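You operate a simulated robot arm through the tools that you are given. There is no shell and no other tool. Be economical: measure what you need, move in short steps, check, and stop when the job is done.

You are at the controls of a simulated robot arm. One attempt, no reset.

## Task
Put things in order on the low cupboard. At the end: the black hose stands where the green cupboard key stood; the green cupboard key stands where the pump bottle (marked "SOAP") stood; the pump bottle stands where the black pipe stopper stood; the black pipe stopper is on the white dish; whatever was shut is shut again. Leave all else as you found it, and nothing knocked over.

The check looks at the end state, three seconds after you hand in, the way a careful person would. Anything else that was tipped, shoved, dropped, spilled or broken makes it a failure. A push-on lid holds only when it is set on centred and level and pressed home; a screw cap is set on level and turned clockwise until tight.

## Robot
A 7-joint arm with a two-finger parallel gripper, fixed in place. Base frame: the origin is at the foot of the arm, x ahead of it, y to its left, z up; the work surface is at about z = 0. Units: mm, rad, N and s.
With the tool pointing down near the work surface it reaches from about 240 to 620 mm from the base axis. Its first joint turns from -1.152 to 1.152 rad. Payload 2.6 kg.
Tool frame: the origin (TCP) lies between the finger pads and is the grasp point; the fingertips stand 30 mm ahead of it; z points along the fingers, y is the line along which they close. The gripper opens to 94 mm. The fingers are 28 mm wide and 10 mm thick; the gripper's body (50 by 96 mm) begins 55 mm behind the TCP.
Orientation is that of the tool frame in the base frame, as [roll, pitch, yaw] about the fixed x, y, z axes, in that order (R = Rz(yaw) Ry(pitch) Rx(roll)). With the fingers straight down and closing along the base's y, the tool's x points along the base's -x, its y along +y and its z along -z.

## Interface
- The arm moves only by the tool play_rows. Its argument "targets" is one flat list of numbers, 7 for each row, row after row: the shift along the base's x, y, z in m, then the turn, a rotation vector about the base's x, y, z in degrees, then the opening, from 0 (shut) to 1 (fully open). In form: [dx, dy, dz, rx, ry, rz, fingers, dx, dy, dz, rx, ry, rz, fingers, ...]. A call has 1 to 8 rows; each row is the pose to reach, as a shift and turn from the pose commanded when the call began. Rows are played at 5 a second. More than 50 mm and 0.15 rad between two rows, or a gripper value outside its range, and nothing of the call is played. A pose out of reach is approached as far as the arm can. The call stops where the force on the tool passes 40 N (or 10 N more than at its start, if that is more) or the arm is blocked; 0.2 s more then pass. Each finger travels about 72 mm/s and halts on what it meets, pressing with about 33 N; the grip force reading is that of the motor and also rises with nothing between the fingers. The clock runs only during rows and for 0.2 s after the last one: add rows that repeat a pose to give the fingers time. It gives the time, the measured TCP pose, the force on the tool (base axes), the opening and the grip force at its end, in the units of the frame above (readings bear some noise).
- Cameras (640 x 400 px; columns grow to the right, rows downward): "scene" is fixed at [33.1, 429.1, 565.7]; the picture's right is [-0.80, -0.60, 0.00], its down [-0.34, 0.45, -0.83] and it looks along [0.50, -0.66, -0.56] (base axes); focal length 334 px, centre (320, 200). "wrist" rides on the gripper at [-37, 0, -58] in the tool frame; the picture's right is [0.00, -1.00, 0.00], its down [0.97, 0.00, -0.24] and it looks along [0.24, 0.00, 0.97] (tool axes); focal length 218 px, centre (320, 200).
- capture(camera): a new picture of that camera. No time passes.
- point_at(camera, pixels): for up to 12 pixels [column, row] of the newest picture of that camera ("zoom" is the newest enlarged one), the place [x, y, z] in the base frame of the surface seen there, good to about 2 mm. No time passes.
- close_up(camera, box): a new picture of the part [left, top, right, bottom] of that camera's present view, enlarged. No time passes.
- close_job(): hands the job in; it is judged then, once.

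Go step by step. Measure first, check grasps and placings, and put right what went wrong. The budget is 80 turns and 34 pictures, counting those below and the enlarged ones. Unless the task says otherwise, let go and move clear before handing in, and close with one line.

The tools are called after "Emit:" as a command line: name --argument value ..., lists and objects as JSON in quotes. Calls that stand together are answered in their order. play_rows: Moves the arm, as the interface text tells. Its arguments: {"type":"object","properties":{"targets":{"type":"array","items":{"type":"number"}}},"required":["targets"]} The other tools are called the same way: capture (camera) takes a picture; point_at (camera, pixels) gives the place of the surface under pixels of a picture; close_up (camera, box) takes an enlarged picture of a part of a camera's view; close_job () hands the job in.

At the start:

```text
clock: 0.0
tool_pos: [332.9, -203.8, 252.5]
ee_rot: [3.141, 0.0, 3.14]
ft_force: [-0.1, 0.7, -1.1]
grip_width: 94.1
finger_force: 0.0
```

scene: 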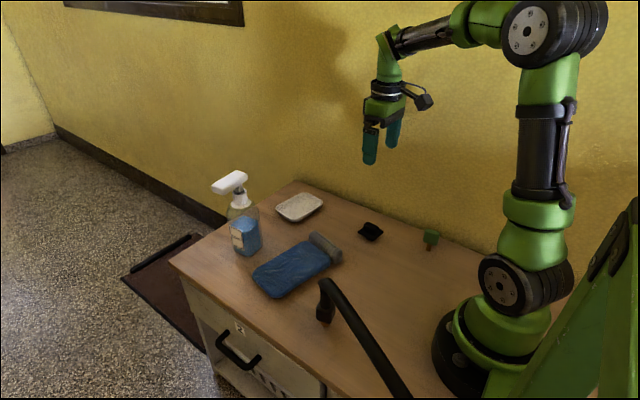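
wrist: 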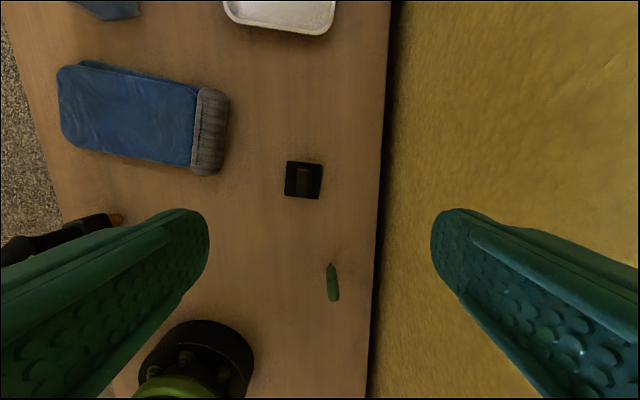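

The start pictures show the bottle near (243,215), dish (299,206), black stopper (371,231), green key (431,238) and a black curved thing (330,300). I'll enlarge these for detail.

Emit:
close_up --camera "scene" --box '[170, 150, 470, 337]'

Emit:
close_up --camera "scene" --box '[200, 260, 424, 400]'

Emit:
point_at --camera "scene" --pixels '[[371, 228], [363, 237], [431, 234], [428, 249], [300, 207], [325, 290], [325, 318], [360, 340], [390, 385], [230, 182], [240, 205], [247, 250]]'

Emit:
point_at --camera "wrist" --pixels '[[303, 180], [333, 268], [333, 295], [280, 10], [100, 222], [117, 220], [20, 250], [195, 350], [205, 130], [60, 100], [375, 200], [45, 160]]'

```text
2.13 times, centred on (320, 244) of scene
```

zoom: 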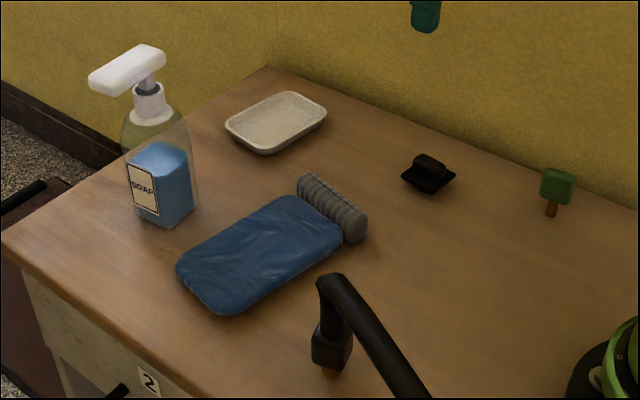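

```text
2.86 times, centred on (312, 330) of scene
```

zoom: 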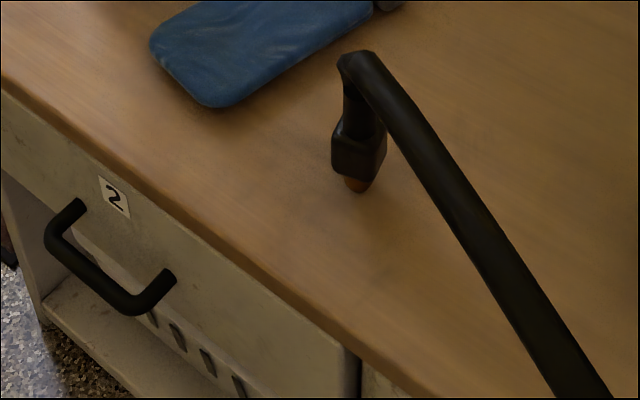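

```text
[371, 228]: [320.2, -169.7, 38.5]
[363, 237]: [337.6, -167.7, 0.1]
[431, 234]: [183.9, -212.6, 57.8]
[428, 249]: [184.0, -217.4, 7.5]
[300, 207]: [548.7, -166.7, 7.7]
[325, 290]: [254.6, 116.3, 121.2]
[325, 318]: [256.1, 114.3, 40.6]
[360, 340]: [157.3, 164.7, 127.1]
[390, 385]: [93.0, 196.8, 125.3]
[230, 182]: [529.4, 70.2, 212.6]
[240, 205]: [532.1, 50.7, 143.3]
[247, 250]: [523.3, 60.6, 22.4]
```

```text
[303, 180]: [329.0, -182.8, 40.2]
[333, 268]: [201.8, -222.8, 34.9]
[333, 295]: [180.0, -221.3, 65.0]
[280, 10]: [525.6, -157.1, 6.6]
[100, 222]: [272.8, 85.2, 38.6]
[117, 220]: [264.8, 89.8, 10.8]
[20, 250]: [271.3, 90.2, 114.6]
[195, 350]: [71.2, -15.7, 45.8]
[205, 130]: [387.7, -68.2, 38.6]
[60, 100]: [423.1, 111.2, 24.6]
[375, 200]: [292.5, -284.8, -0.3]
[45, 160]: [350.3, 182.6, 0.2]
```

The key stands at about (184,-215), the stopper at (325,-175), the bottle at (528,58), the dish at (549,-167), and the hose end at (258,112) with its tube running back at z about 125. I'll move the wrist camera over the hose to see where it goes.

Emit:
play_rows --targets '[0, 0.04, 0.02, 0, 0, 0, 1, 0, 0.08, 0.04, 0, 0, 0, 1, 0, 0.12, 0.06, 0, 0, 0, 1, 0, 0.165, 0.07, 0, 0, 0, 1, 0, 0.21, 0.08, 0, 0, 0, 1, 0, 0.25, 0.08, 0, 0, 0, 1]'

Emit:
capture --camera "wrist"

Emit:
capture --camera "scene"

```text
clock: 1.4
tool_pos: [334.8, 44.6, 331.0]
ee_rot: [3.141, 0.001, 3.139]
ft_force: [0.6, 0.9, 0.1]
grip_width: 94.1
finger_force: 0.0
```

```text
29 pictures are left
```

wrist: 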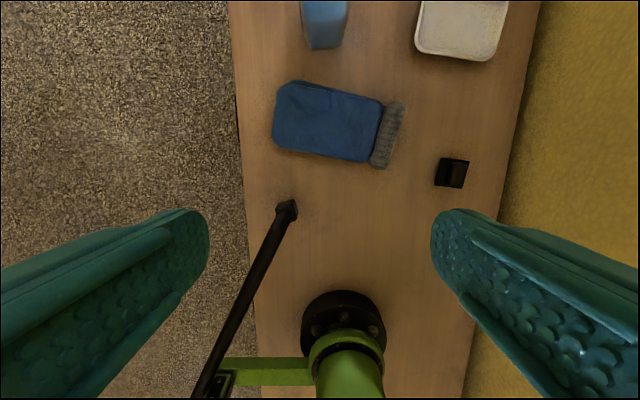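

```text
28 pictures are left
```

scene: 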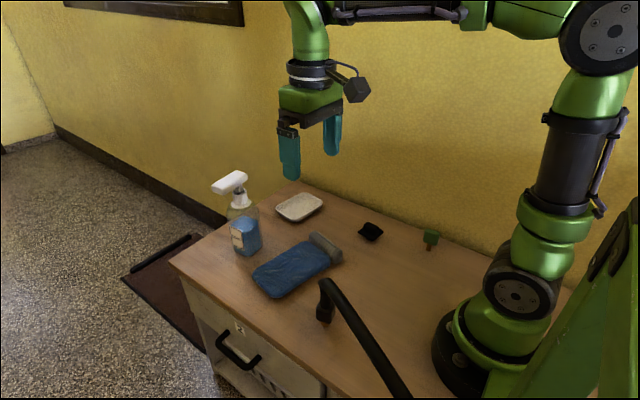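

The hose seems to run from a bracket on the arm's foot (pixel (225,375)) to its end at (287,208). I'll enlarge the wrist and scene views of the hose, key and stopper.

Emit:
close_up --camera "wrist" --box '[180, 190, 420, 400]'

Emit:
point_at --camera "wrist" --pixels '[[287, 208], [270, 245], [250, 290], [230, 330], [212, 370], [202, 392], [225, 380], [270, 370], [240, 240], [258, 390], [520, 140], [452, 172]]'

Emit:
close_up --camera "scene" --box '[350, 210, 446, 270]'

Emit:
close_up --camera "scene" --box '[290, 260, 402, 330]'

```text
1.90 times, centred on (300, 295) of wrist
```

zoom: 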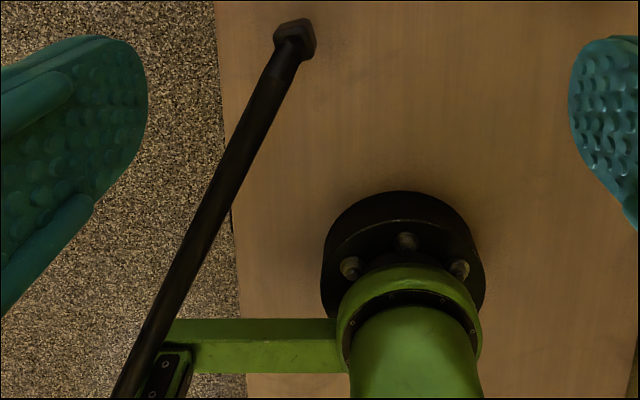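

```text
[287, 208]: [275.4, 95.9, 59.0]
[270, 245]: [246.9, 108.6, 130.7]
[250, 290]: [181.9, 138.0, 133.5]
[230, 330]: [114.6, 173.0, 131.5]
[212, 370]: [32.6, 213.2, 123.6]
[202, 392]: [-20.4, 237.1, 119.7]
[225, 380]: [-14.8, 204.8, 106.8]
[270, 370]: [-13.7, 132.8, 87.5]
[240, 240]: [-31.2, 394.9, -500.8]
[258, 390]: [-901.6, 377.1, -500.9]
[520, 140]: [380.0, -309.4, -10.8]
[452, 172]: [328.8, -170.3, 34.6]
```

```text
6.67 times, centred on (398, 240) of scene
```

zoom: 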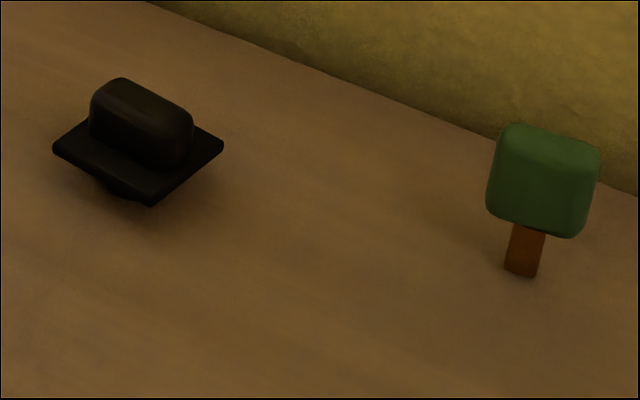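

```text
5.71 times, centred on (346, 295) of scene
```

zoom: 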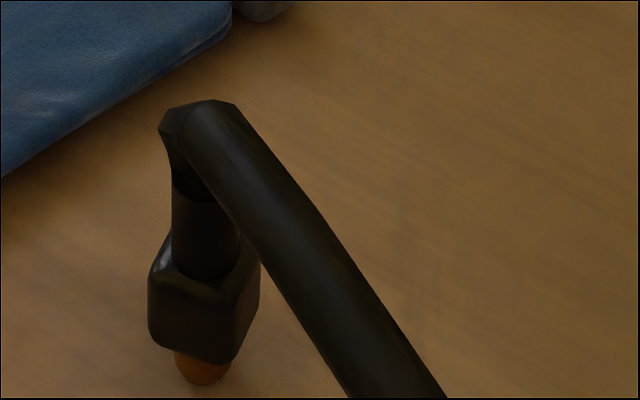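

The stopper is a square plate with a ridge on top on a round plug, and the key is a block on a brown stem. The hose comes off a bracket behind the arm's foot and ends in a square fitting with a brass tip. I'll do the stopper first, so I'm moving above it to measure.

Emit:
play_rows --targets '[0, -0.04, -0.02, 0, 0, 0, 1, 0, -0.08, -0.04, 0, 0, 0, 1, 0, -0.12, -0.06, 0, 0, 0, 1, -0.005, -0.16, -0.08, 0, 0, 0, 1, -0.007, -0.195, -0.11, 0, 0, 0, 1, -0.007, -0.217, -0.15, 0, 0, 0, 1, -0.007, -0.217, -0.18, 0, 0, 0, 1]'

Emit:
capture --camera "wrist"

```text
clock: 3.0
tool_pos: [323.2, -169.9, 152.6]
ee_rot: [3.14, 0.002, -3.141]
ft_force: [-0.2, 0.2, -0.2]
grip_width: 94.1
finger_force: 0.1
```

```text
24 pictures are left
```

wrist: 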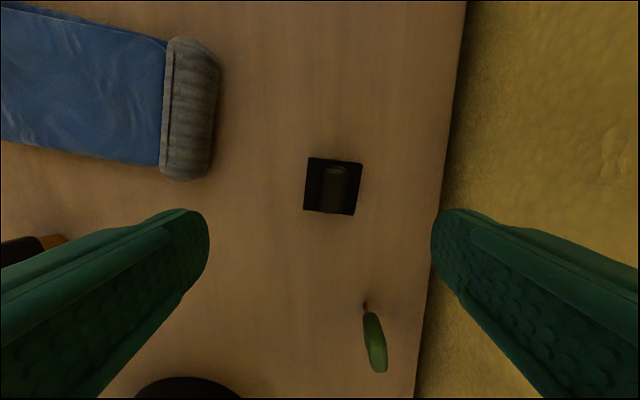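

The stopper shows at (334,187), with its ridge running roughly along x. I'll measure its corners and top, the key, and the fitting.

Emit:
point_at --camera "wrist" --pixels '[[308, 159], [360, 163], [354, 214], [305, 209], [334, 175], [334, 205], [323, 187], [346, 187], [373, 345], [383, 370], [366, 312], [370, 303]]'

Emit:
close_up --camera "wrist" --box '[284, 137, 384, 237]'

```text
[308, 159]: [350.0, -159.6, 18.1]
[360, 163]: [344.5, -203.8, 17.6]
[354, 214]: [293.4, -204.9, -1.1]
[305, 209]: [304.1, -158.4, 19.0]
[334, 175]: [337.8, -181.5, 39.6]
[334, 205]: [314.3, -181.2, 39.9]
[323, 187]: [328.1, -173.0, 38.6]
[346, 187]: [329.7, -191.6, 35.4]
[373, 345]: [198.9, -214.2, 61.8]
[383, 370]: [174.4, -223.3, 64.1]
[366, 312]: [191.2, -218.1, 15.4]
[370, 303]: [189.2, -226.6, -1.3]
```

```text
4.00 times, centred on (334, 187) of wrist
```

zoom: 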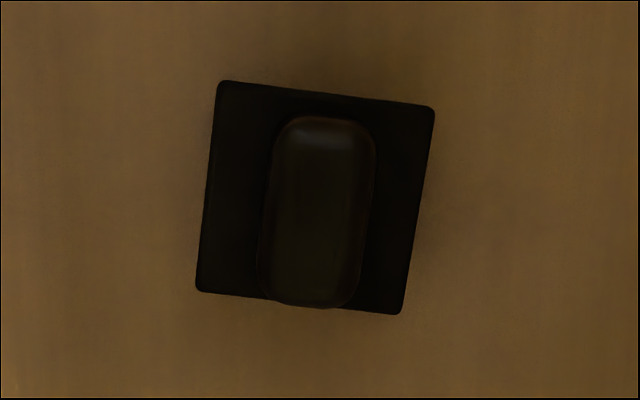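

The stopper centre is about (327,-181), turned about -7°, with the plate at z 19 and the ridge from z 19 to 40. I'll turn, descend astride the ridge with the tips at about z 22, and close.

Emit:
play_rows --targets '[0.002, -0.011, 0, 0, 0, -7, 1, 0.002, -0.011, -0.04, 0, 0, -7, 0.7, 0.002, -0.011, -0.08, 0, 0, -7, 0.6, 0.002, -0.011, -0.1, 0, 0, -7, 0.5, 0.002, -0.011, -0.1, 0, 0, -7, 0.0, 0.002, -0.011, -0.1, 0, 0, -7, 0.0, 0.002, -0.011, -0.1, 0, 0, -7, 0.0]'

Emit:
capture --camera "wrist"

```text
clock: 4.6
tool_pos: [328.6, -181.8, 55.3]
ee_rot: [3.141, -0.001, 3.019]
ft_force: [0.3, -0.7, 0.2]
grip_width: 20.9
finger_force: 33.4
```

```text
22 pictures are left
```

wrist: 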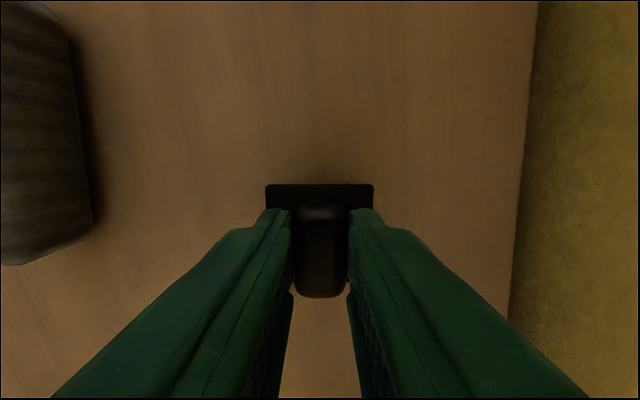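

Gripped at 20.9 mm, with the plate visible around the tips. I'll lift gently, and the force reading will show whether it is held in a hole.

Emit:
play_rows --targets '[0, 0, 0.005, 0, 0, 0, 0, 0, 0, 0.015, 0, 0, 0, 0, 0, 0, 0.04, 0, 0, 0, 0, 0, 0, 0.08, 0, 0, 0, 0]'

Emit:
capture --camera "scene"

```text
clock: 5.6
tool_pos: [327.3, -179.7, 132.3]
ee_rot: [3.14, -0.002, 3.017]
ft_force: [-0.5, -0.8, -0.4]
grip_width: 20.8
finger_force: 33.0
```

```text
21 pictures are left
```

scene: 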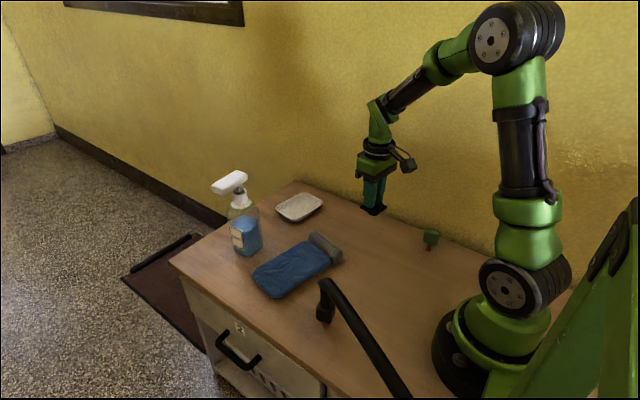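

The stopper came free and there is no hole under it (around (370,236) is plain wood). I'll measure the dish next.

Emit:
point_at --camera "scene" --pixels '[[277, 207], [298, 194], [322, 203], [300, 220], [299, 206], [290, 204], [308, 207], [243, 250], [237, 250], [258, 250], [238, 190], [247, 213]]'

Emit:
close_up --camera "scene" --box '[195, 160, 339, 264]'

```text
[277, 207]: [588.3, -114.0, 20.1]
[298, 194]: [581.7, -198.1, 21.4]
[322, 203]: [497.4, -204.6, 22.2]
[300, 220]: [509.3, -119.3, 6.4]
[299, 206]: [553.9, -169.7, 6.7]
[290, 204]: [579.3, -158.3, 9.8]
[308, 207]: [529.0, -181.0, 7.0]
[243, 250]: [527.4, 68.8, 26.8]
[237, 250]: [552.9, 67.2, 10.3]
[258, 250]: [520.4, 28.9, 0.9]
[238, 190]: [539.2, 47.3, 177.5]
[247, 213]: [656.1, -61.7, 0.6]
```

```text
3.85 times, centred on (267, 212) of scene
```

zoom: 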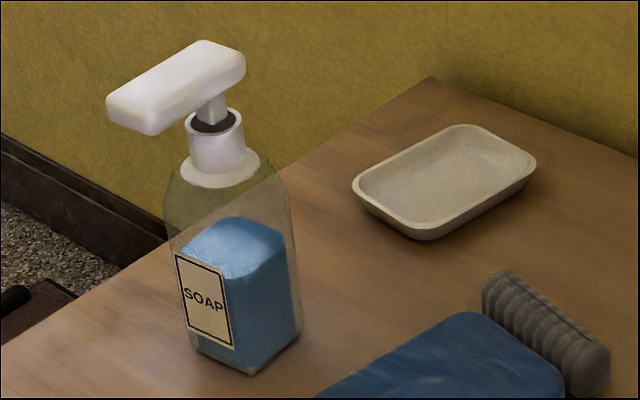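

The dish centre is about (543,-160), its floor z 6.5 and rim 21. I'll carry the stopper over it at height.

Emit:
play_rows --targets '[0.04, 0.004, 0, 0, 0, 0, 0, 0.08, 0.008, 0, 0, 0, 0, 0, 0.12, 0.012, 0, 0, 0, 0, 0, 0.16, 0.016, 0, 0, 0, 0, 0, 0.195, 0.02, 0, 0, 0, 0, 0, 0.215, 0.021, 0, 0, 0, 0, 0, 0.215, 0.021, -0.03, 0, 0, 0, 0]'

Emit:
play_rows --targets '[0, 0, -0.02, 0, 0, 0, 0, 0, 0, -0.03, 0, 0, 0, 0, 0, 0, -0.036, 0, 0, 0, 0, 0, 0, -0.039, 0, 0, 0, 0, 0, 0, -0.041, 0, 0, 0, 0]'

Emit:
capture --camera "scene"

```text
clock: 7.2
tool_pos: [544.7, -160.8, 103.6]
ee_rot: [3.142, 0.001, 3.019]
ft_force: [-0.6, -0.1, -1.1]
grip_width: 21.1
finger_force: 32.8
```

```text
clock: 8.4
tool_pos: [542.7, -160.0, 61.6]
ee_rot: [3.141, 0.001, 3.018]
ft_force: [0.0, 0.1, -0.5]
grip_width: 21.0
finger_force: 33.3
```

```text
19 pictures are left
```

scene: 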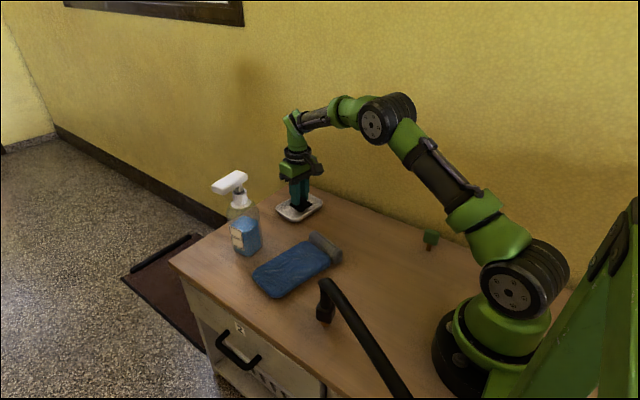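

The stopper is centred over the dish and has not touched yet. I'll creep down in 1 mm steps to contact.

Emit:
play_rows --targets '[0, 0, -0.001, 0, 0, 0, 0, 0, 0, -0.002, 0, 0, 0, 0, 0, 0, -0.003, 0, 0, 0, 0]'

```text
clock: 9.2
tool_pos: [543.7, -160.3, 61.6]
ee_rot: [-3.141, 0.004, 3.018]
ft_force: [-6.4, 1.4, 17.5]
grip_width: 20.7
finger_force: 32.9
```

There is 17 N of contact, so the stopper is on the dish floor. I'll ease up a millimetre, open, and retreat.

Emit:
play_rows --targets '[0, 0, 0.001, 0, 0, 0, 0, 0, 0, 0.001, 0, 0, 0, 0.25, 0, 0, 0.001, 0, 0, 0, 0.45, 0, 0, 0.001, 0, 0, 0, 0.45, 0, 0, 0.04, 0, 0, 0, 0.45, 0, 0, 0.085, 0, 0, 0, 0.45, 0, 0.0, 0.13, 0, 0, 0, 0.45]'

Emit:
capture --camera "wrist"

```text
clock: 10.8
tool_pos: [542.8, -159.4, 190.1]
ee_rot: [-3.141, -0.002, 3.019]
ft_force: [0.5, 0.1, -0.3]
grip_width: 42.1
finger_force: 0.1
```

```text
18 pictures are left
```

wrist: 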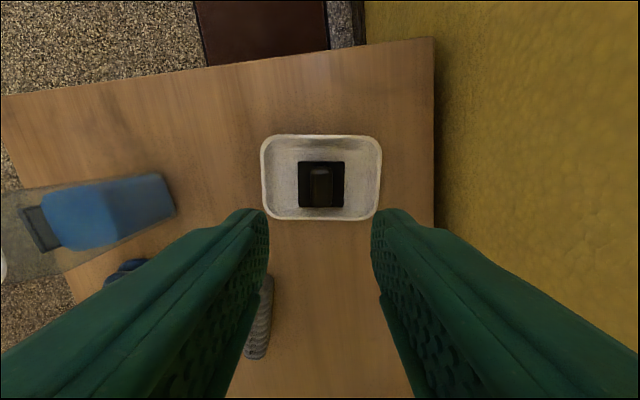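

The stopper sits flat in the dish at (321,187). Now the bottle, measured from the last enlarged view.

Emit:
point_at --camera "zoom" --pixels '[[115, 100], [150, 128], [235, 60], [205, 45], [175, 80], [215, 125], [215, 165], [225, 178], [196, 345], [250, 368], [296, 330], [235, 240]]'

Emit:
point_at --camera "zoom" --pixels '[[192, 150], [240, 140], [185, 178], [258, 165], [170, 250], [293, 260], [240, 300], [140, 105], [220, 80], [200, 70], [205, 300], [280, 280]]'

Emit:
play_rows --targets '[0, 0.02, 0.04, 0, 0, 3, 0.8, -0.03, 0.06, 0.08, 0, 0, 7, 1, -0.06, 0.1, 0.1, 0, 0, 7, 1, -0.06, 0.14, 0.1, 0, 0, 7, 1, -0.06, 0.18, 0.1, 0, 0, 7, 1, -0.06, 0.22, 0.1, 0, 0, 7, 1]'

Emit:
capture --camera "wrist"

```text
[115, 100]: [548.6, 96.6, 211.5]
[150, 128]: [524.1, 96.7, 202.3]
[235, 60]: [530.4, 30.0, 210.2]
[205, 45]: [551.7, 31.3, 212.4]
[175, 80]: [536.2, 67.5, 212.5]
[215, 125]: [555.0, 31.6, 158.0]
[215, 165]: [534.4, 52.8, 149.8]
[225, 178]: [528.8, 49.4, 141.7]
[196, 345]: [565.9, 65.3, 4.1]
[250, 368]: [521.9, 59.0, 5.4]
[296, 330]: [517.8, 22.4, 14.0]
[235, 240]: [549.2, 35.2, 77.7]
```

```text
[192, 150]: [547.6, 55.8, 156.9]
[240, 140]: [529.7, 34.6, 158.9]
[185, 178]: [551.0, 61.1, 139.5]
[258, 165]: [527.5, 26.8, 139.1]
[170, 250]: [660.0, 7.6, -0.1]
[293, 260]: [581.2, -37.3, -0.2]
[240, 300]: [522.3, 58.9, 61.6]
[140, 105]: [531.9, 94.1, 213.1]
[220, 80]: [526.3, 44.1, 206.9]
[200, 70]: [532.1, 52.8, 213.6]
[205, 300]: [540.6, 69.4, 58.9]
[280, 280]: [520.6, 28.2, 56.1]
```

```text
refused: row 2 steps farther than a row can; nothing moved
```

```text
17 pictures are left
```

wrist: 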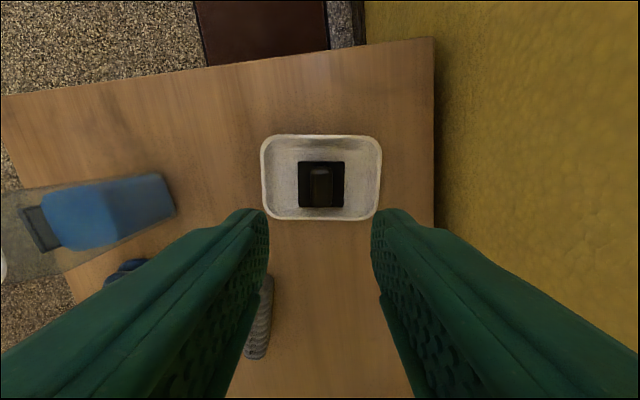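

The bottle's collar spans z 140–165 around (540,42), and its head runs along y at z 202–214. I'll grip the collar from above with the fingers closing along x, so I'm raising and turning -83°.

Emit:
play_rows --targets '[0, 0, 0.03, 0, 0, -8, 0.6, 0, 0, 0.06, 0, 0, -16, 0.8, 0, 0, 0.09, 0, 0, -24, 1, 0, 0.01, 0.11, 0, 0, -32, 1, 0, 0.04, 0.11, 0, 0, -40, 1, 0, 0.07, 0.11, 0, 0, -48, 1, 0, 0.1, 0.11, 0, 0, -56, 1, 0, 0.13, 0.11, 0, 0, -64, 1]'

Emit:
play_rows --targets '[0, 0.02, 0, 0, 0, -8, 1, 0, 0.04, 0, 0, 0, -16, 1, 0, 0.06, 0, 0, 0, -19, 1]'

Emit:
capture --camera "wrist"

```text
clock: 12.6
tool_pos: [544.1, -30.0, 299.2]
ee_rot: [-3.14, 0.0, 1.901]
ft_force: [0.6, -0.4, -0.2]
grip_width: 94.0
finger_force: 0.0
out of reach, approached as far as the arm can: row 4, 5
```

```text
clock: 13.4
tool_pos: [543.6, 29.9, 298.3]
ee_rot: [3.141, 0.001, 1.567]
ft_force: [-0.9, -0.4, 0.1]
grip_width: 93.9
finger_force: 0.0
```

```text
16 pictures are left
```

wrist: 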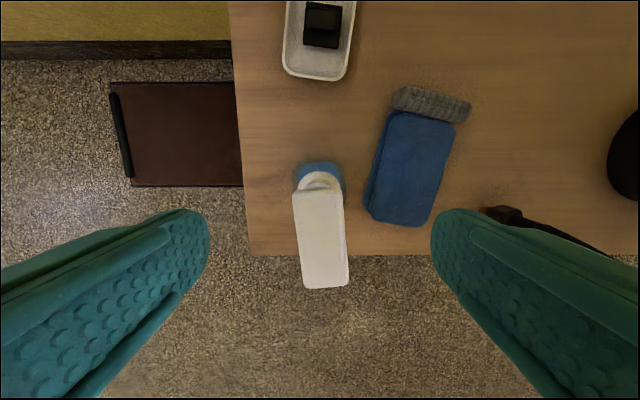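

The head lies along y, turned about +5° ((318,190) to (327,287)). I'll measure its edges and the collar.

Emit:
point_at --camera "wrist" --pixels '[[295, 200], [341, 198], [307, 283], [346, 280], [320, 240], [307, 181], [333, 181], [318, 175], [320, 165], [300, 170], [341, 172], [318, 195]]'

Emit:
close_up --camera "wrist" --box '[270, 145, 370, 208]'

```text
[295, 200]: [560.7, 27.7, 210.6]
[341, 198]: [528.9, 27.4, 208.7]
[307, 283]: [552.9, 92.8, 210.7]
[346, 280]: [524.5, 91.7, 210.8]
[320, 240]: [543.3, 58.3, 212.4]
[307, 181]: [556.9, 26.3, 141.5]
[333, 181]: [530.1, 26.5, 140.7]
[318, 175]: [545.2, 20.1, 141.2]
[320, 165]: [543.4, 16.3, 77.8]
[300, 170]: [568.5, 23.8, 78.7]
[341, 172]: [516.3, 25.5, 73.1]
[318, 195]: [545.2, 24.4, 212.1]
```

```text
6.35 times, centred on (320, 176) of wrist
```

zoom: 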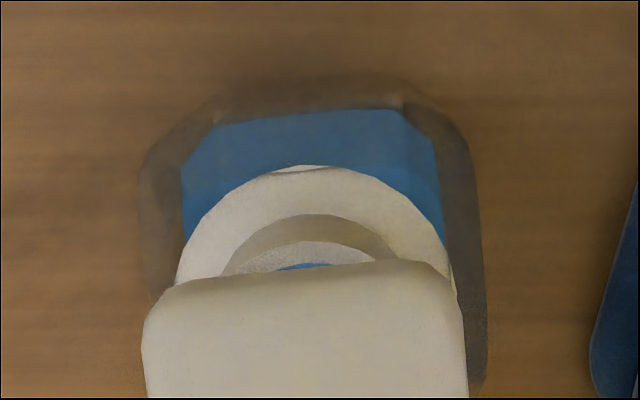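

The head is 31 mm wide and the bottle axis is about (543,40). I'll turn +5° and descend astride the head, with the tips just above the flange at z 145.

Emit:
play_rows --targets '[0, 0.01, 0, 0, 0, 5, 1, 0, 0.01, -0.04, 0, 0, 5, 1, 0, 0.01, -0.08, 0, 0, 5, 1, 0, 0.01, -0.11, 0, 0, 5, 1, 0, 0.01, -0.125, 0, 0, 5, 1]'

Emit:
capture --camera "wrist"

Emit:
close_up --camera "scene" --box '[180, 100, 340, 270]'

```text
clock: 14.6
tool_pos: [540.1, 38.5, 171.3]
ee_rot: [3.141, -0.001, 1.658]
ft_force: [0.4, 0.1, 0.4]
grip_width: 94.0
finger_force: 0.0
```

```text
14 pictures are left
```

wrist: 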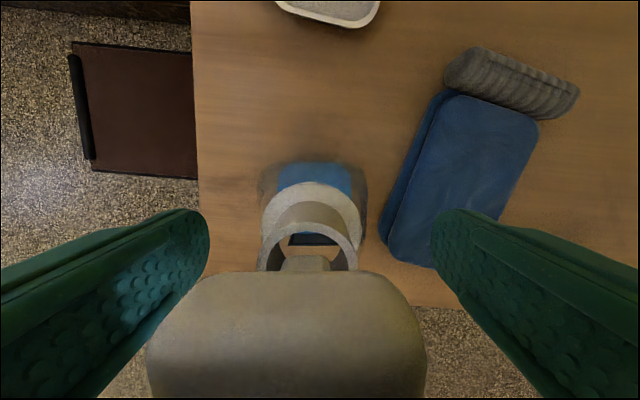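

```text
2.35 times, centred on (260, 185) of scene
```

zoom: 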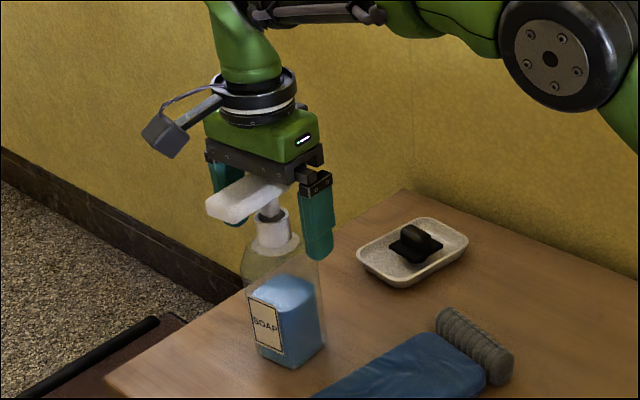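

The head sits between the fingers, and the collar at column 310 is about 3 mm toward +x of the tool centre. I'll shift by that and close.

Emit:
play_rows --targets '[0.0035, 0.001, 0, 0, 0, 0, 0.8, 0.0035, 0.001, 0, 0, 0, 0, 0.5, 0.0035, 0.001, 0, 0, 0, 0, 0.3, 0.0035, 0.001, 0, 0, 0, 0, 0.0, 0.0035, 0.001, 0, 0, 0, 0, 0.0, 0.0035, 0.001, 0, 0, 0, 0, 0.0]'

Emit:
capture --camera "wrist"

```text
clock: 16.0
tool_pos: [545.4, 40.9, 173.1]
ee_rot: [-3.14, 0.0, 1.657]
ft_force: [0.0, -1.1, 0.2]
grip_width: 39.2
finger_force: 33.0
```

```text
12 pictures are left
```

wrist: 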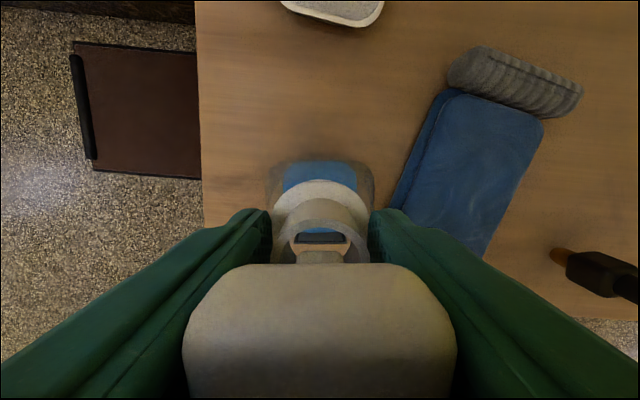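

The 39 mm width means the tips are on the flange, not the collar. I'll reopen slightly, rise 7 mm, and close again.

Emit:
play_rows --targets '[0, 0, 0, 0, 0, 0, 0.6, 0, 0, 0, 0, 0, 0, 0.6, 0, 0, 0.007, 0, 0, 0, 0.6, 0, 0, 0.007, 0, 0, 0, 0.0, 0, 0, 0.007, 0, 0, 0, 0.0, 0, 0, 0.007, 0, 0, 0, 0.0]'

```text
clock: 17.4
tool_pos: [546.2, 40.7, 180.3]
ee_rot: [-3.141, -0.001, 1.658]
ft_force: [-0.4, 2.2, -0.1]
grip_width: 39.6
finger_force: 32.8
```

The width is still 39.6 mm, so the fingers hold the flat sides of the head, which is a firm two-face grip. I'll lift a little and check that the whole bottle follows.

Emit:
play_rows --targets '[0, 0, 0.003, 0, 0, 0, 0, 0, 0, 0.008, 0, 0, 0, 0, 0, 0, 0.015, 0, 0, 0, 0, 0, 0, 0.02, 0, 0, 0, 0]'

Emit:
close_up --camera "scene" --box '[180, 100, 340, 270]'

```text
clock: 18.4
tool_pos: [546.7, 39.6, 201.4]
ee_rot: [3.141, -0.001, 1.655]
ft_force: [0.7, 0.2, -3.2]
grip_width: 39.3
finger_force: 33.5
```

```text
2.35 times, centred on (260, 185) of scene
```

zoom: 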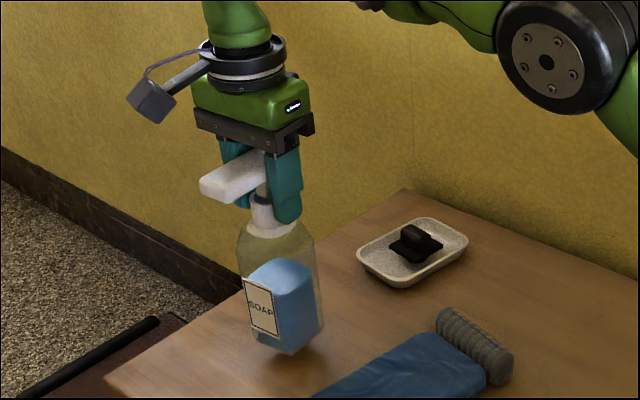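

The whole bottle hangs level and weighs about 0.33 kg. I'll lift it another 50 mm and carry it diagonally to the stopper's old place (328,-181).

Emit:
play_rows --targets '[0, 0, 0.049, 0, 0, 0, 0, -0.031, -0.0317, 0.05, 0, 0, 0, 0, -0.062, -0.0634, 0.05, 0, 0, 0, 0, -0.093, -0.0951, 0.05, 0, 0, 0, 0, -0.1245, -0.1268, 0.05, 0, 0, 0, 0, -0.156, -0.1585, 0.05, 0, 0, 0, 0, -0.187, -0.1902, 0.05, 0, 0, 0, 0, -0.218, -0.222, 0.05, 0, 0, 0, 0]'

Emit:
play_rows --targets '[0, 0, -0.02, 0, 0, 0, 0, 0, 0, -0.04, 0, 0, 0, 0, 0, 0, -0.055, 0, 0, 0, 0, 0, 0, -0.062, 0, 0, 0, 0, 0, 0, -0.066, 0, 0, 0, 0]'

```text
clock: 20.2
tool_pos: [328.9, -181.3, 252.3]
ee_rot: [-3.141, -0.001, 1.656]
ft_force: [-0.1, 0.0, -2.4]
grip_width: 39.5
finger_force: 32.9
```

```text
clock: 21.4
tool_pos: [328.4, -182.2, 184.1]
ee_rot: [3.14, 0.001, 1.658]
ft_force: [-0.4, -0.3, -3.4]
grip_width: 39.3
finger_force: 33.0
```

The bottle is over the spot about 4 mm up. I'll creep down to contact.

Emit:
play_rows --targets '[0, 0, -0.001, 0, 0, 0, 0, 0, 0, -0.002, 0, 0, 0, 0, 0, 0, -0.003, 0, 0, 0, 0, 0, 0, -0.004, 0, 0, 0, 0]'

```text
clock: 22.4
tool_pos: [329.0, -182.7, 180.6]
ee_rot: [3.14, -0.001, 1.659]
ft_force: [0.6, -0.3, 1.9]
grip_width: 39.4
finger_force: 33.2
```

The force rose to +2 N, so it is standing. I'll open and go straight up.

Emit:
play_rows --targets '[0, 0, 0, 0, 0, 0, 0.6, 0, 0, 0, 0, 0, 0, 0.75, 0, 0, 0, 0, 0, 0, 0.75, 0, 0, 0.03, 0, 0, 0, 0.75, 0, 0, 0.07, 0, 0, 0, 0.75, 0, 0, 0.115, 0, 0, 0, 0.75]'

Emit:
capture --camera "wrist"

```text
clock: 23.8
tool_pos: [330.5, -181.3, 296.9]
ee_rot: [-3.141, 0.001, 1.658]
ft_force: [0.0, 0.3, 0.3]
grip_width: 70.5
finger_force: 0.1
```

```text
10 pictures are left
```

wrist: 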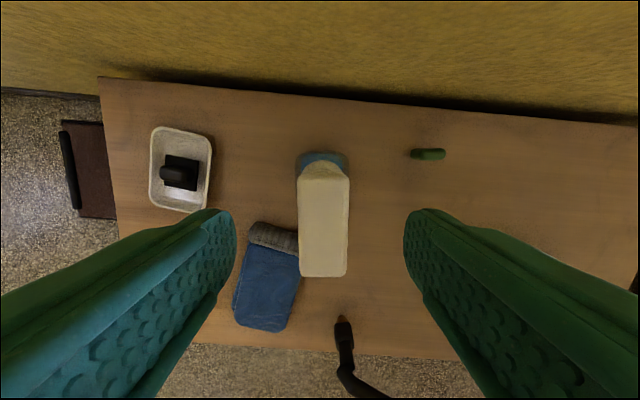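

The bottle stands at the stopper's place. The key shows at (428,154), thin in y. I'll measure it, then turn back and move over it.

Emit:
point_at --camera "wrist" --pixels '[[414, 152], [428, 152], [442, 152], [414, 156], [428, 157], [442, 157], [428, 149], [428, 160], [322, 220], [322, 160], [340, 322], [345, 380]]'

Emit:
play_rows --targets '[-0.02, 0, 0, 0, 0, 8, 0.8, -0.04, 0, 0, 0, 0, 16, 0.8, -0.06, -0.01, 0, 0, 0, 24, 0.8, -0.08, -0.02, 0, 0, 0, 32, 0.8, -0.1, -0.03, 0, 0, 0, 40, 0.8, -0.12, -0.033, 0, 0, 0, 48, 0.8, -0.135, -0.033, -0.01, 0, 0, 56, 0.8, -0.14, -0.033, -0.04, 0, 0, 64, 0.8]'

Emit:
play_rows --targets '[0, 0, -0.03, 0, 0, 8, 0.7, 0, 0, -0.06, 0, 0, 16, 0.6, 0, 0, -0.09, 0, 0, 24, 0.5]'

Emit:
capture --camera "wrist"

```text
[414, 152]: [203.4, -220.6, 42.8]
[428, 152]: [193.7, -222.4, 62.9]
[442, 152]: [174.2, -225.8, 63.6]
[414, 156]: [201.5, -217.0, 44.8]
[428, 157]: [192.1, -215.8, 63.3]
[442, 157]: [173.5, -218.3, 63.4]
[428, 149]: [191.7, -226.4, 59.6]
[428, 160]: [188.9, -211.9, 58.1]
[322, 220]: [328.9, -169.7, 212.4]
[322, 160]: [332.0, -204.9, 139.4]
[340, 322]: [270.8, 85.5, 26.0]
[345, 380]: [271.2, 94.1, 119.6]
```

```text
clock: 25.6
tool_pos: [188.0, -215.1, 255.2]
ee_rot: [3.141, 0.0, 2.776]
ft_force: [-0.6, -0.6, -0.9]
grip_width: 75.1
finger_force: 0.1
```

```text
clock: 26.4
tool_pos: [189.3, -213.5, 166.5]
ee_rot: [-3.141, 0.002, -3.087]
ft_force: [-0.2, 0.6, 0.4]
grip_width: 47.0
finger_force: 0.1
```

```text
9 pictures are left
```

wrist: 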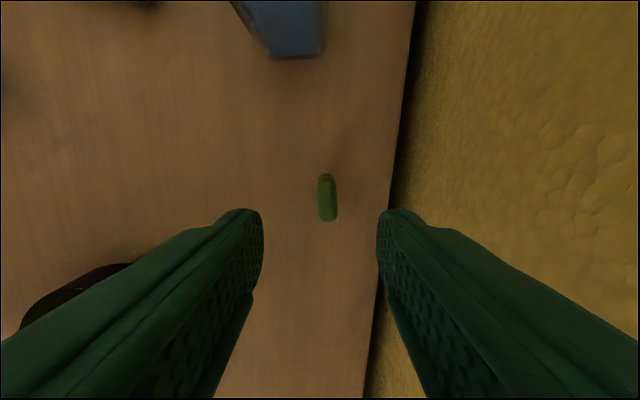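

The key shows at (327,200), turned roughly +9°. I'll measure it from here.

Emit:
point_at --camera "wrist" --pixels '[[324, 177], [325, 184], [327, 192], [328, 200], [329, 208], [330, 216], [319, 195], [335, 195], [321, 215], [337, 212], [319, 185], [333, 184]]'

Emit:
close_up --camera "wrist" --box '[288, 165, 368, 235]'

```text
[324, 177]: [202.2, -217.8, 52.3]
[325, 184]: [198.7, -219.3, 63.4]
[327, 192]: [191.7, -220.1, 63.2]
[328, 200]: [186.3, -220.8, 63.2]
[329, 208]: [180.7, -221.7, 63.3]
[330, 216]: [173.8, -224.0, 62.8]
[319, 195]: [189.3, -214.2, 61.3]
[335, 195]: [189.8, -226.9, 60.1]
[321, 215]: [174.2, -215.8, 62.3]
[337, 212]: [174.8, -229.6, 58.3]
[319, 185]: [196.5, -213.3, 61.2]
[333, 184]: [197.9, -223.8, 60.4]
```

```text
5.71 times, centred on (328, 200) of wrist
```

zoom: 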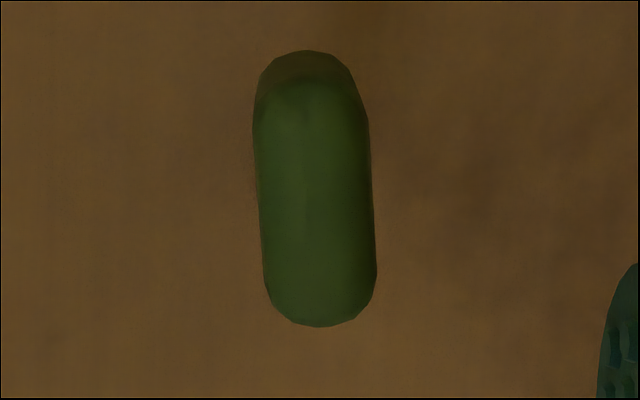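

The block is centred at (186.5,-220.8), about 14 mm thick with its top at z 64. I'll descend to TCP z 48 and close.

Emit:
play_rows --targets '[-0.0025, -0.0065, -0.04, 0, 0, 5, 0.5, -0.0025, -0.0065, -0.08, 0, 0, 5, 0.5, -0.0025, -0.0065, -0.118, 0, 0, 5, 0.5, -0.0025, -0.0065, -0.118, 0, 0, 5, 0.3, -0.0025, -0.0065, -0.118, 0, 0, 5, 0.1, -0.0025, -0.0065, -0.118, 0, 0, 5, 0, -0.0025, -0.0065, -0.118, 0, 0, 5, 0]'

Emit:
play_rows --targets '[0, 0, 0.003, 0, 0, 0, 0, 0, 0, 0.008, 0, 0, 0, 0, 0, 0, 0.02, 0, 0, 0, 0]'

```text
clock: 28.0
tool_pos: [187.3, -221.7, 46.3]
ee_rot: [-3.142, -0.001, -3.001]
ft_force: [0.4, -0.1, 0.6]
grip_width: 19.2
finger_force: 33.1
```

```text
clock: 28.8
tool_pos: [185.0, -221.1, 66.4]
ee_rot: [3.141, 0.0, -3.005]
ft_force: [0.1, -0.2, 0.1]
grip_width: 19.4
finger_force: 33.4
```

The key is free in the grip at 19.3 mm. I'll raise it and go round the bottle via (250,-50).

Emit:
play_rows --targets '[0, 0, 0.045, 0, 0, 0, 0, 0, 0, 0.09, 0, 0, 0, 0, 0.015, 0.042, 0.1, 0, 0, 0, 0, 0.03, 0.085, 0.1, 0, 0, 0, 0, 0.047, 0.128, 0.1, 0, 0, 0, 0, 0.064, 0.171, 0.1, 0, 0, 0, 0]'

Emit:
play_rows --targets '[0.042, 0.013, 0, 0, 0, 0, 0, 0.084, 0.026, 0, 0, 0, 0, 0, 0.126, 0.039, 0, 0, 0, 0, 0, 0.168, 0.052, 0, 0, 0, 0, 0, 0.21, 0.065, 0, 0, 0, 0, 0, 0.252, 0.078, 0, 0, 0, 0, 0, 0.293, 0.091, 0, 0, 0, 0, 0]'

Emit:
capture --camera "scene"

```text
clock: 30.2
tool_pos: [247.4, -48.9, 167.2]
ee_rot: [-3.141, 0.0, -3.003]
ft_force: [0.2, 0.2, 1.5]
grip_width: 19.3
finger_force: 33.2
```

```text
clock: 31.8
tool_pos: [541.9, 44.4, 165.8]
ee_rot: [3.142, -0.001, -3.004]
ft_force: [0.0, -0.6, -0.4]
grip_width: 19.5
finger_force: 32.9
```

```text
7 pictures are left
```

scene: 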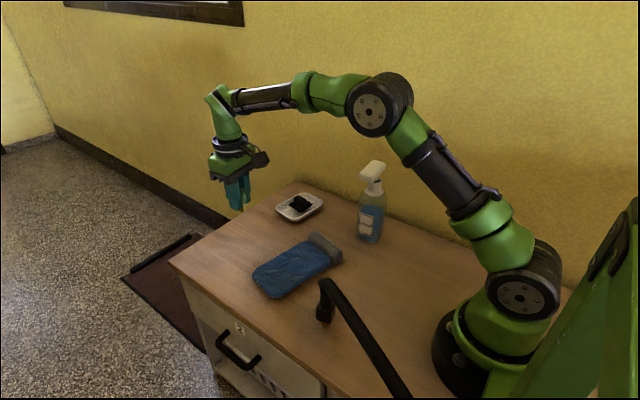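

The key is above the bottle's old spot. I'll descend to just over the surface and creep down to contact.

Emit:
play_rows --targets '[0.001, -0.001, -0.04, 0, 0, 0, 0, 0.001, -0.001, -0.08, 0, 0, 0, 0, 0.001, -0.001, -0.105, 0, 0, 0, 0, 0.001, -0.001, -0.114, 0, 0, 0, 0]'

Emit:
play_rows --targets '[0, 0, -0.001, 0, 0, 0, 0, 0, 0, -0.002, 0, 0, 0, 0, 0, 0, -0.003, 0, 0, 0, 0, 0, 0, -0.004, 0, 0, 0, 0]'

```text
clock: 32.8
tool_pos: [543.7, 41.2, 52.6]
ee_rot: [-3.141, -0.002, -3.005]
ft_force: [-0.5, 0.6, -0.7]
grip_width: 19.4
finger_force: 33.1
```

```text
clock: 33.8
tool_pos: [544.2, 40.5, 50.3]
ee_rot: [3.14, 0.0, -3.002]
ft_force: [-0.3, -0.3, 0.2]
grip_width: 19.3
finger_force: 33.4
```

Emit:
play_rows --targets '[0, 0, -0.001, 0, 0, 0, 0, 0, 0, -0.002, 0, 0, 0, 0, 0, 0, -0.003, 0, 0, 0, 0]'

```text
clock: 34.6
tool_pos: [544.1, 39.9, 47.0]
ee_rot: [-3.14, -0.001, -3.003]
ft_force: [-0.5, -0.8, 0.7]
grip_width: 19.3
finger_force: 32.7
```

The force still shows no contact at z 47. I'll continue in half-millimetre steps.

Emit:
play_rows --targets '[0, 0, -0.0005, 0, 0, 0, 0, 0, 0, -0.001, 0, 0, 0, 0]'

```text
clock: 35.2
tool_pos: [543.8, 40.1, 46.2]
ee_rot: [-3.141, 0.0, -3.002]
ft_force: [-0.8, -0.2, 0.2]
grip_width: 19.4
finger_force: 33.1
```

Still no contact, so I'll take another two small steps.

Emit:
play_rows --targets '[0, 0, -0.0005, 0, 0, 0, 0, 0, 0, -0.001, 0, 0, 0, 0, 0, 0, -0.0015, 0, 0, 0, 0]'

Emit:
close_up --camera "scene" --box '[200, 190, 280, 260]'

```text
clock: 36.0
tool_pos: [543.6, 41.5, 45.2]
ee_rot: [-3.141, 0.004, -3.003]
ft_force: [-0.2, 0.5, 5.7]
grip_width: 19.2
finger_force: 33.5
```

```text
5.71 times, centred on (240, 225) of scene
```

zoom: 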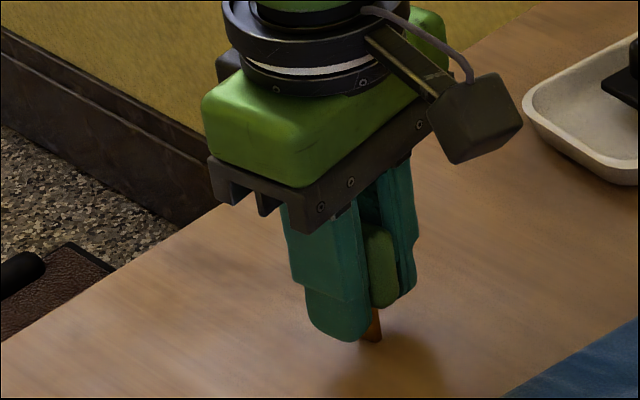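

There is 5.7 N of contact and the stem is upright on the wood. I'll release slowly and rise.

Emit:
play_rows --targets '[0, 0, 0.0005, 0, 0, 0, 0, 0, 0, 0.0005, 0, 0, 0, 0.25, 0, 0, 0.0005, 0, 0, 0, 0.35, 0, 0, 0.0005, 0, 0, 0, 0.4, 0, 0, 0.03, 0, 0, 0, 0.4, 0, 0, 0.07, 0, 0, 0, 0.4, 0, 0, 0.11, 0, 0, 0, 0.4, 0, 0, 0.15, 0, 0, 0, 0.4]'

Emit:
point_at --camera "scene" --pixels '[[325, 285], [318, 295], [332, 300], [323, 310], [331, 308], [322, 320], [335, 290], [340, 300], [345, 305], [317, 312], [327, 322], [330, 280]]'

Emit:
capture --camera "wrist"

```text
clock: 37.8
tool_pos: [542.9, 39.9, 195.2]
ee_rot: [-3.142, 0.001, -3.003]
ft_force: [-0.1, -0.6, 0.1]
grip_width: 37.4
finger_force: 0.0
```

```text
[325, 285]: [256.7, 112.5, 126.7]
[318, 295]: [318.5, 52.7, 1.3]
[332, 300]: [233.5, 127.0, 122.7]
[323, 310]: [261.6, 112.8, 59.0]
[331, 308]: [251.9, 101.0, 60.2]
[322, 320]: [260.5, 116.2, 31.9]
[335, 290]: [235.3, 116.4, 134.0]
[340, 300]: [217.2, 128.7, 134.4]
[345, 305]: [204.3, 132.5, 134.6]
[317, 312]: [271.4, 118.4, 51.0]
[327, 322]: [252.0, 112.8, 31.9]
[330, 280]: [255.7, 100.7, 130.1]
```

```text
5 pictures are left
```

wrist: 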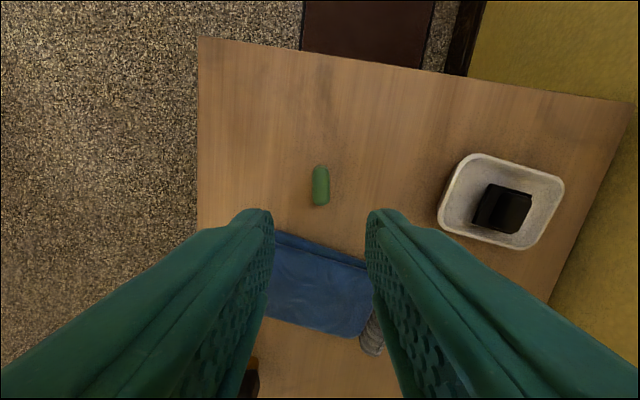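

The key stands at (320,186) on the bottle's old spot. The hose riser is near (264,101), with the tube running back along (-0.9,0.44), so I'll grip the riser from above at θ≈-26°. I'm going over it to look.

Emit:
play_rows --targets '[0, 0, 0.03, 0, 0, 0, 0.5, -0.04, 0.01, 0.03, 0, 0, -6, 0.6, -0.085, 0.02, 0.03, 0, 0, -12, 0.7, -0.13, 0.03, 0.03, 0, 0, -18, 0.7, -0.17, 0.04, 0.03, 0, 0, -24, 0.7, -0.21, 0.05, 0.03, 0, 0, -30, 0.7, -0.25, 0.06, 0.03, 0, 0, -34, 0.7, -0.279, 0.061, 0.03, 0, 0, -34, 0.7]'

Emit:
capture --camera "wrist"

```text
clock: 39.6
tool_pos: [265.1, 97.8, 222.2]
ee_rot: [-3.141, 0.0, 2.687]
ft_force: [0.3, -0.9, 0.5]
grip_width: 65.7
finger_force: 0.1
```

```text
4 pictures are left
```

wrist: 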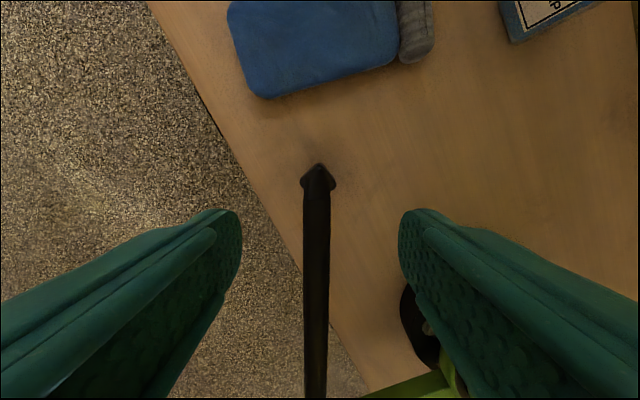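

The hose lies straight down the picture between the fingers at column 317, its end at (318,180). I'll measure along it.

Emit:
point_at --camera "wrist" --pixels '[[318, 168], [318, 178], [318, 190], [318, 200], [317, 210], [317, 225], [305, 182], [332, 182], [308, 205], [327, 205], [316, 300], [316, 380]]'

```text
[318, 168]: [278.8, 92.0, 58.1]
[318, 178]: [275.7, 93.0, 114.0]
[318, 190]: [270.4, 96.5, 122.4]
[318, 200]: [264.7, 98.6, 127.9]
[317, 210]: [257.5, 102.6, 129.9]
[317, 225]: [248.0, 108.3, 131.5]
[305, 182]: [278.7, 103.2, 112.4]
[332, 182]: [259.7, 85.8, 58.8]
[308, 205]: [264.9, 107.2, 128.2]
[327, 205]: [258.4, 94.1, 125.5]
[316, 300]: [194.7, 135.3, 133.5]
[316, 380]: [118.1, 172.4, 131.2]
```

The riser axis is about (267,97.5), the tube about 16 mm wide with its top at z 132. I'll descend to TCP z 103 and close.

Emit:
play_rows --targets '[0.0015, 0, -0.04, 0, 0, 0, 0.7, 0.0015, 0, -0.08, 0, 0, 0, 0.7, 0.0015, 0, -0.105, 0, 0, 0, 0.7, 0.0015, 0, -0.118, 0, 0, 0, 0.7, 0.0015, 0, -0.118, 0, 0, 0, 0.4, 0.0015, 0, -0.118, 0, 0, 0, 0.0, 0.0015, 0, -0.118, 0, 0, 0, 0, 0.0015, 0, -0.118, 0, 0, 0, 0]'

```text
clock: 41.4
tool_pos: [268.4, 102.5, 106.3]
ee_rot: [-3.141, 0.0, 2.689]
ft_force: [0.4, 1.0, 0.1]
grip_width: 20.5
finger_force: 33.5
```

Gripped at 20.5 mm. I'll lift slowly and watch the pull.

Emit:
play_rows --targets '[0, 0, 0.004, 0, 0, 0, 0, 0, 0, 0.01, 0, 0, 0, 0, 0, 0, 0.02, 0, 0, 0, 0, 0, 0, 0.03, 0, 0, 0, 0]'

```text
clock: 42.4
tool_pos: [267.0, 102.1, 136.3]
ee_rot: [-3.141, 0.0, 2.687]
ft_force: [-1.0, 0.6, -1.0]
grip_width: 20.5
finger_force: 32.8
```

The force is light, so the hose lifts freely. I'll carry it part-way round the front, turning a little, and check the force.

Emit:
play_rows --targets '[-0.005, -0.035, 0, 0, 0, -4, 0, -0.01, -0.07, 0, 0, 0, -8, 0, -0.017, -0.105, 0, 0, 0, -12, 0, -0.025, -0.14, 0, 0, 0, -16, 0]'

Emit:
capture --camera "scene"

```text
clock: 43.4
tool_pos: [239.5, -37.0, 135.0]
ee_rot: [3.141, 0.001, 2.407]
ft_force: [-0.1, 0.2, -1.8]
grip_width: 20.6
finger_force: 33.0
```

```text
3 pictures are left
```

scene: 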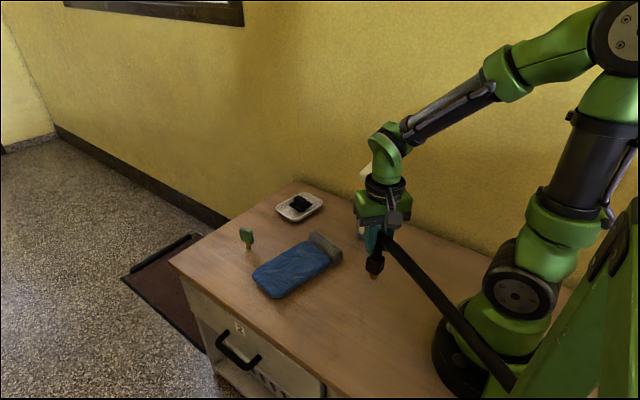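

The hose follows freely with no pull. I'll carry on to the key's old place at (186.5,-221).

Emit:
play_rows --targets '[-0.01, -0.037, 0, 0, 0, -5, 0, -0.021, -0.074, 0, 0, 0, -10, 0, -0.032, -0.111, 0, 0, 0, -15, 0, -0.043, -0.148, 0, 0, 0, -19, 0, -0.0535, -0.183, 0, 0, 0, -23, 0]'

```text
clock: 44.6
tool_pos: [189.1, -219.4, 134.0]
ee_rot: [3.14, 0.0, 2.008]
ft_force: [-1.0, -0.9, -1.1]
grip_width: 20.7
finger_force: 33.0
```

It arrived with no strain. I'll lower toward TCP z about 105, creeping at the end.

Emit:
play_rows --targets '[-0.002, -0.001, -0.01, 0, 0, 0, 0, -0.002, -0.001, -0.02, 0, 0, 0, 0, -0.002, -0.001, -0.026, 0, 0, 0, 0, -0.002, -0.001, -0.028, 0, 0, 0, 0, -0.002, -0.001, -0.029, 0, 0, 0, 0]'

Emit:
play_rows --targets '[0, 0, -0.0005, 0, 0, 0, 0, 0, 0, -0.001, 0, 0, 0, 0, 0, 0, -0.0015, 0, 0, 0, 0]'

```text
clock: 45.8
tool_pos: [186.9, -221.8, 106.7]
ee_rot: [-3.141, 0.001, 2.007]
ft_force: [-0.8, 0.3, 0.0]
grip_width: 20.3
finger_force: 32.7
```

```text
clock: 46.6
tool_pos: [187.3, -222.7, 106.1]
ee_rot: [3.139, 0.003, 2.007]
ft_force: [-5.8, 2.8, 29.7]
grip_width: 20.6
finger_force: 32.7
```

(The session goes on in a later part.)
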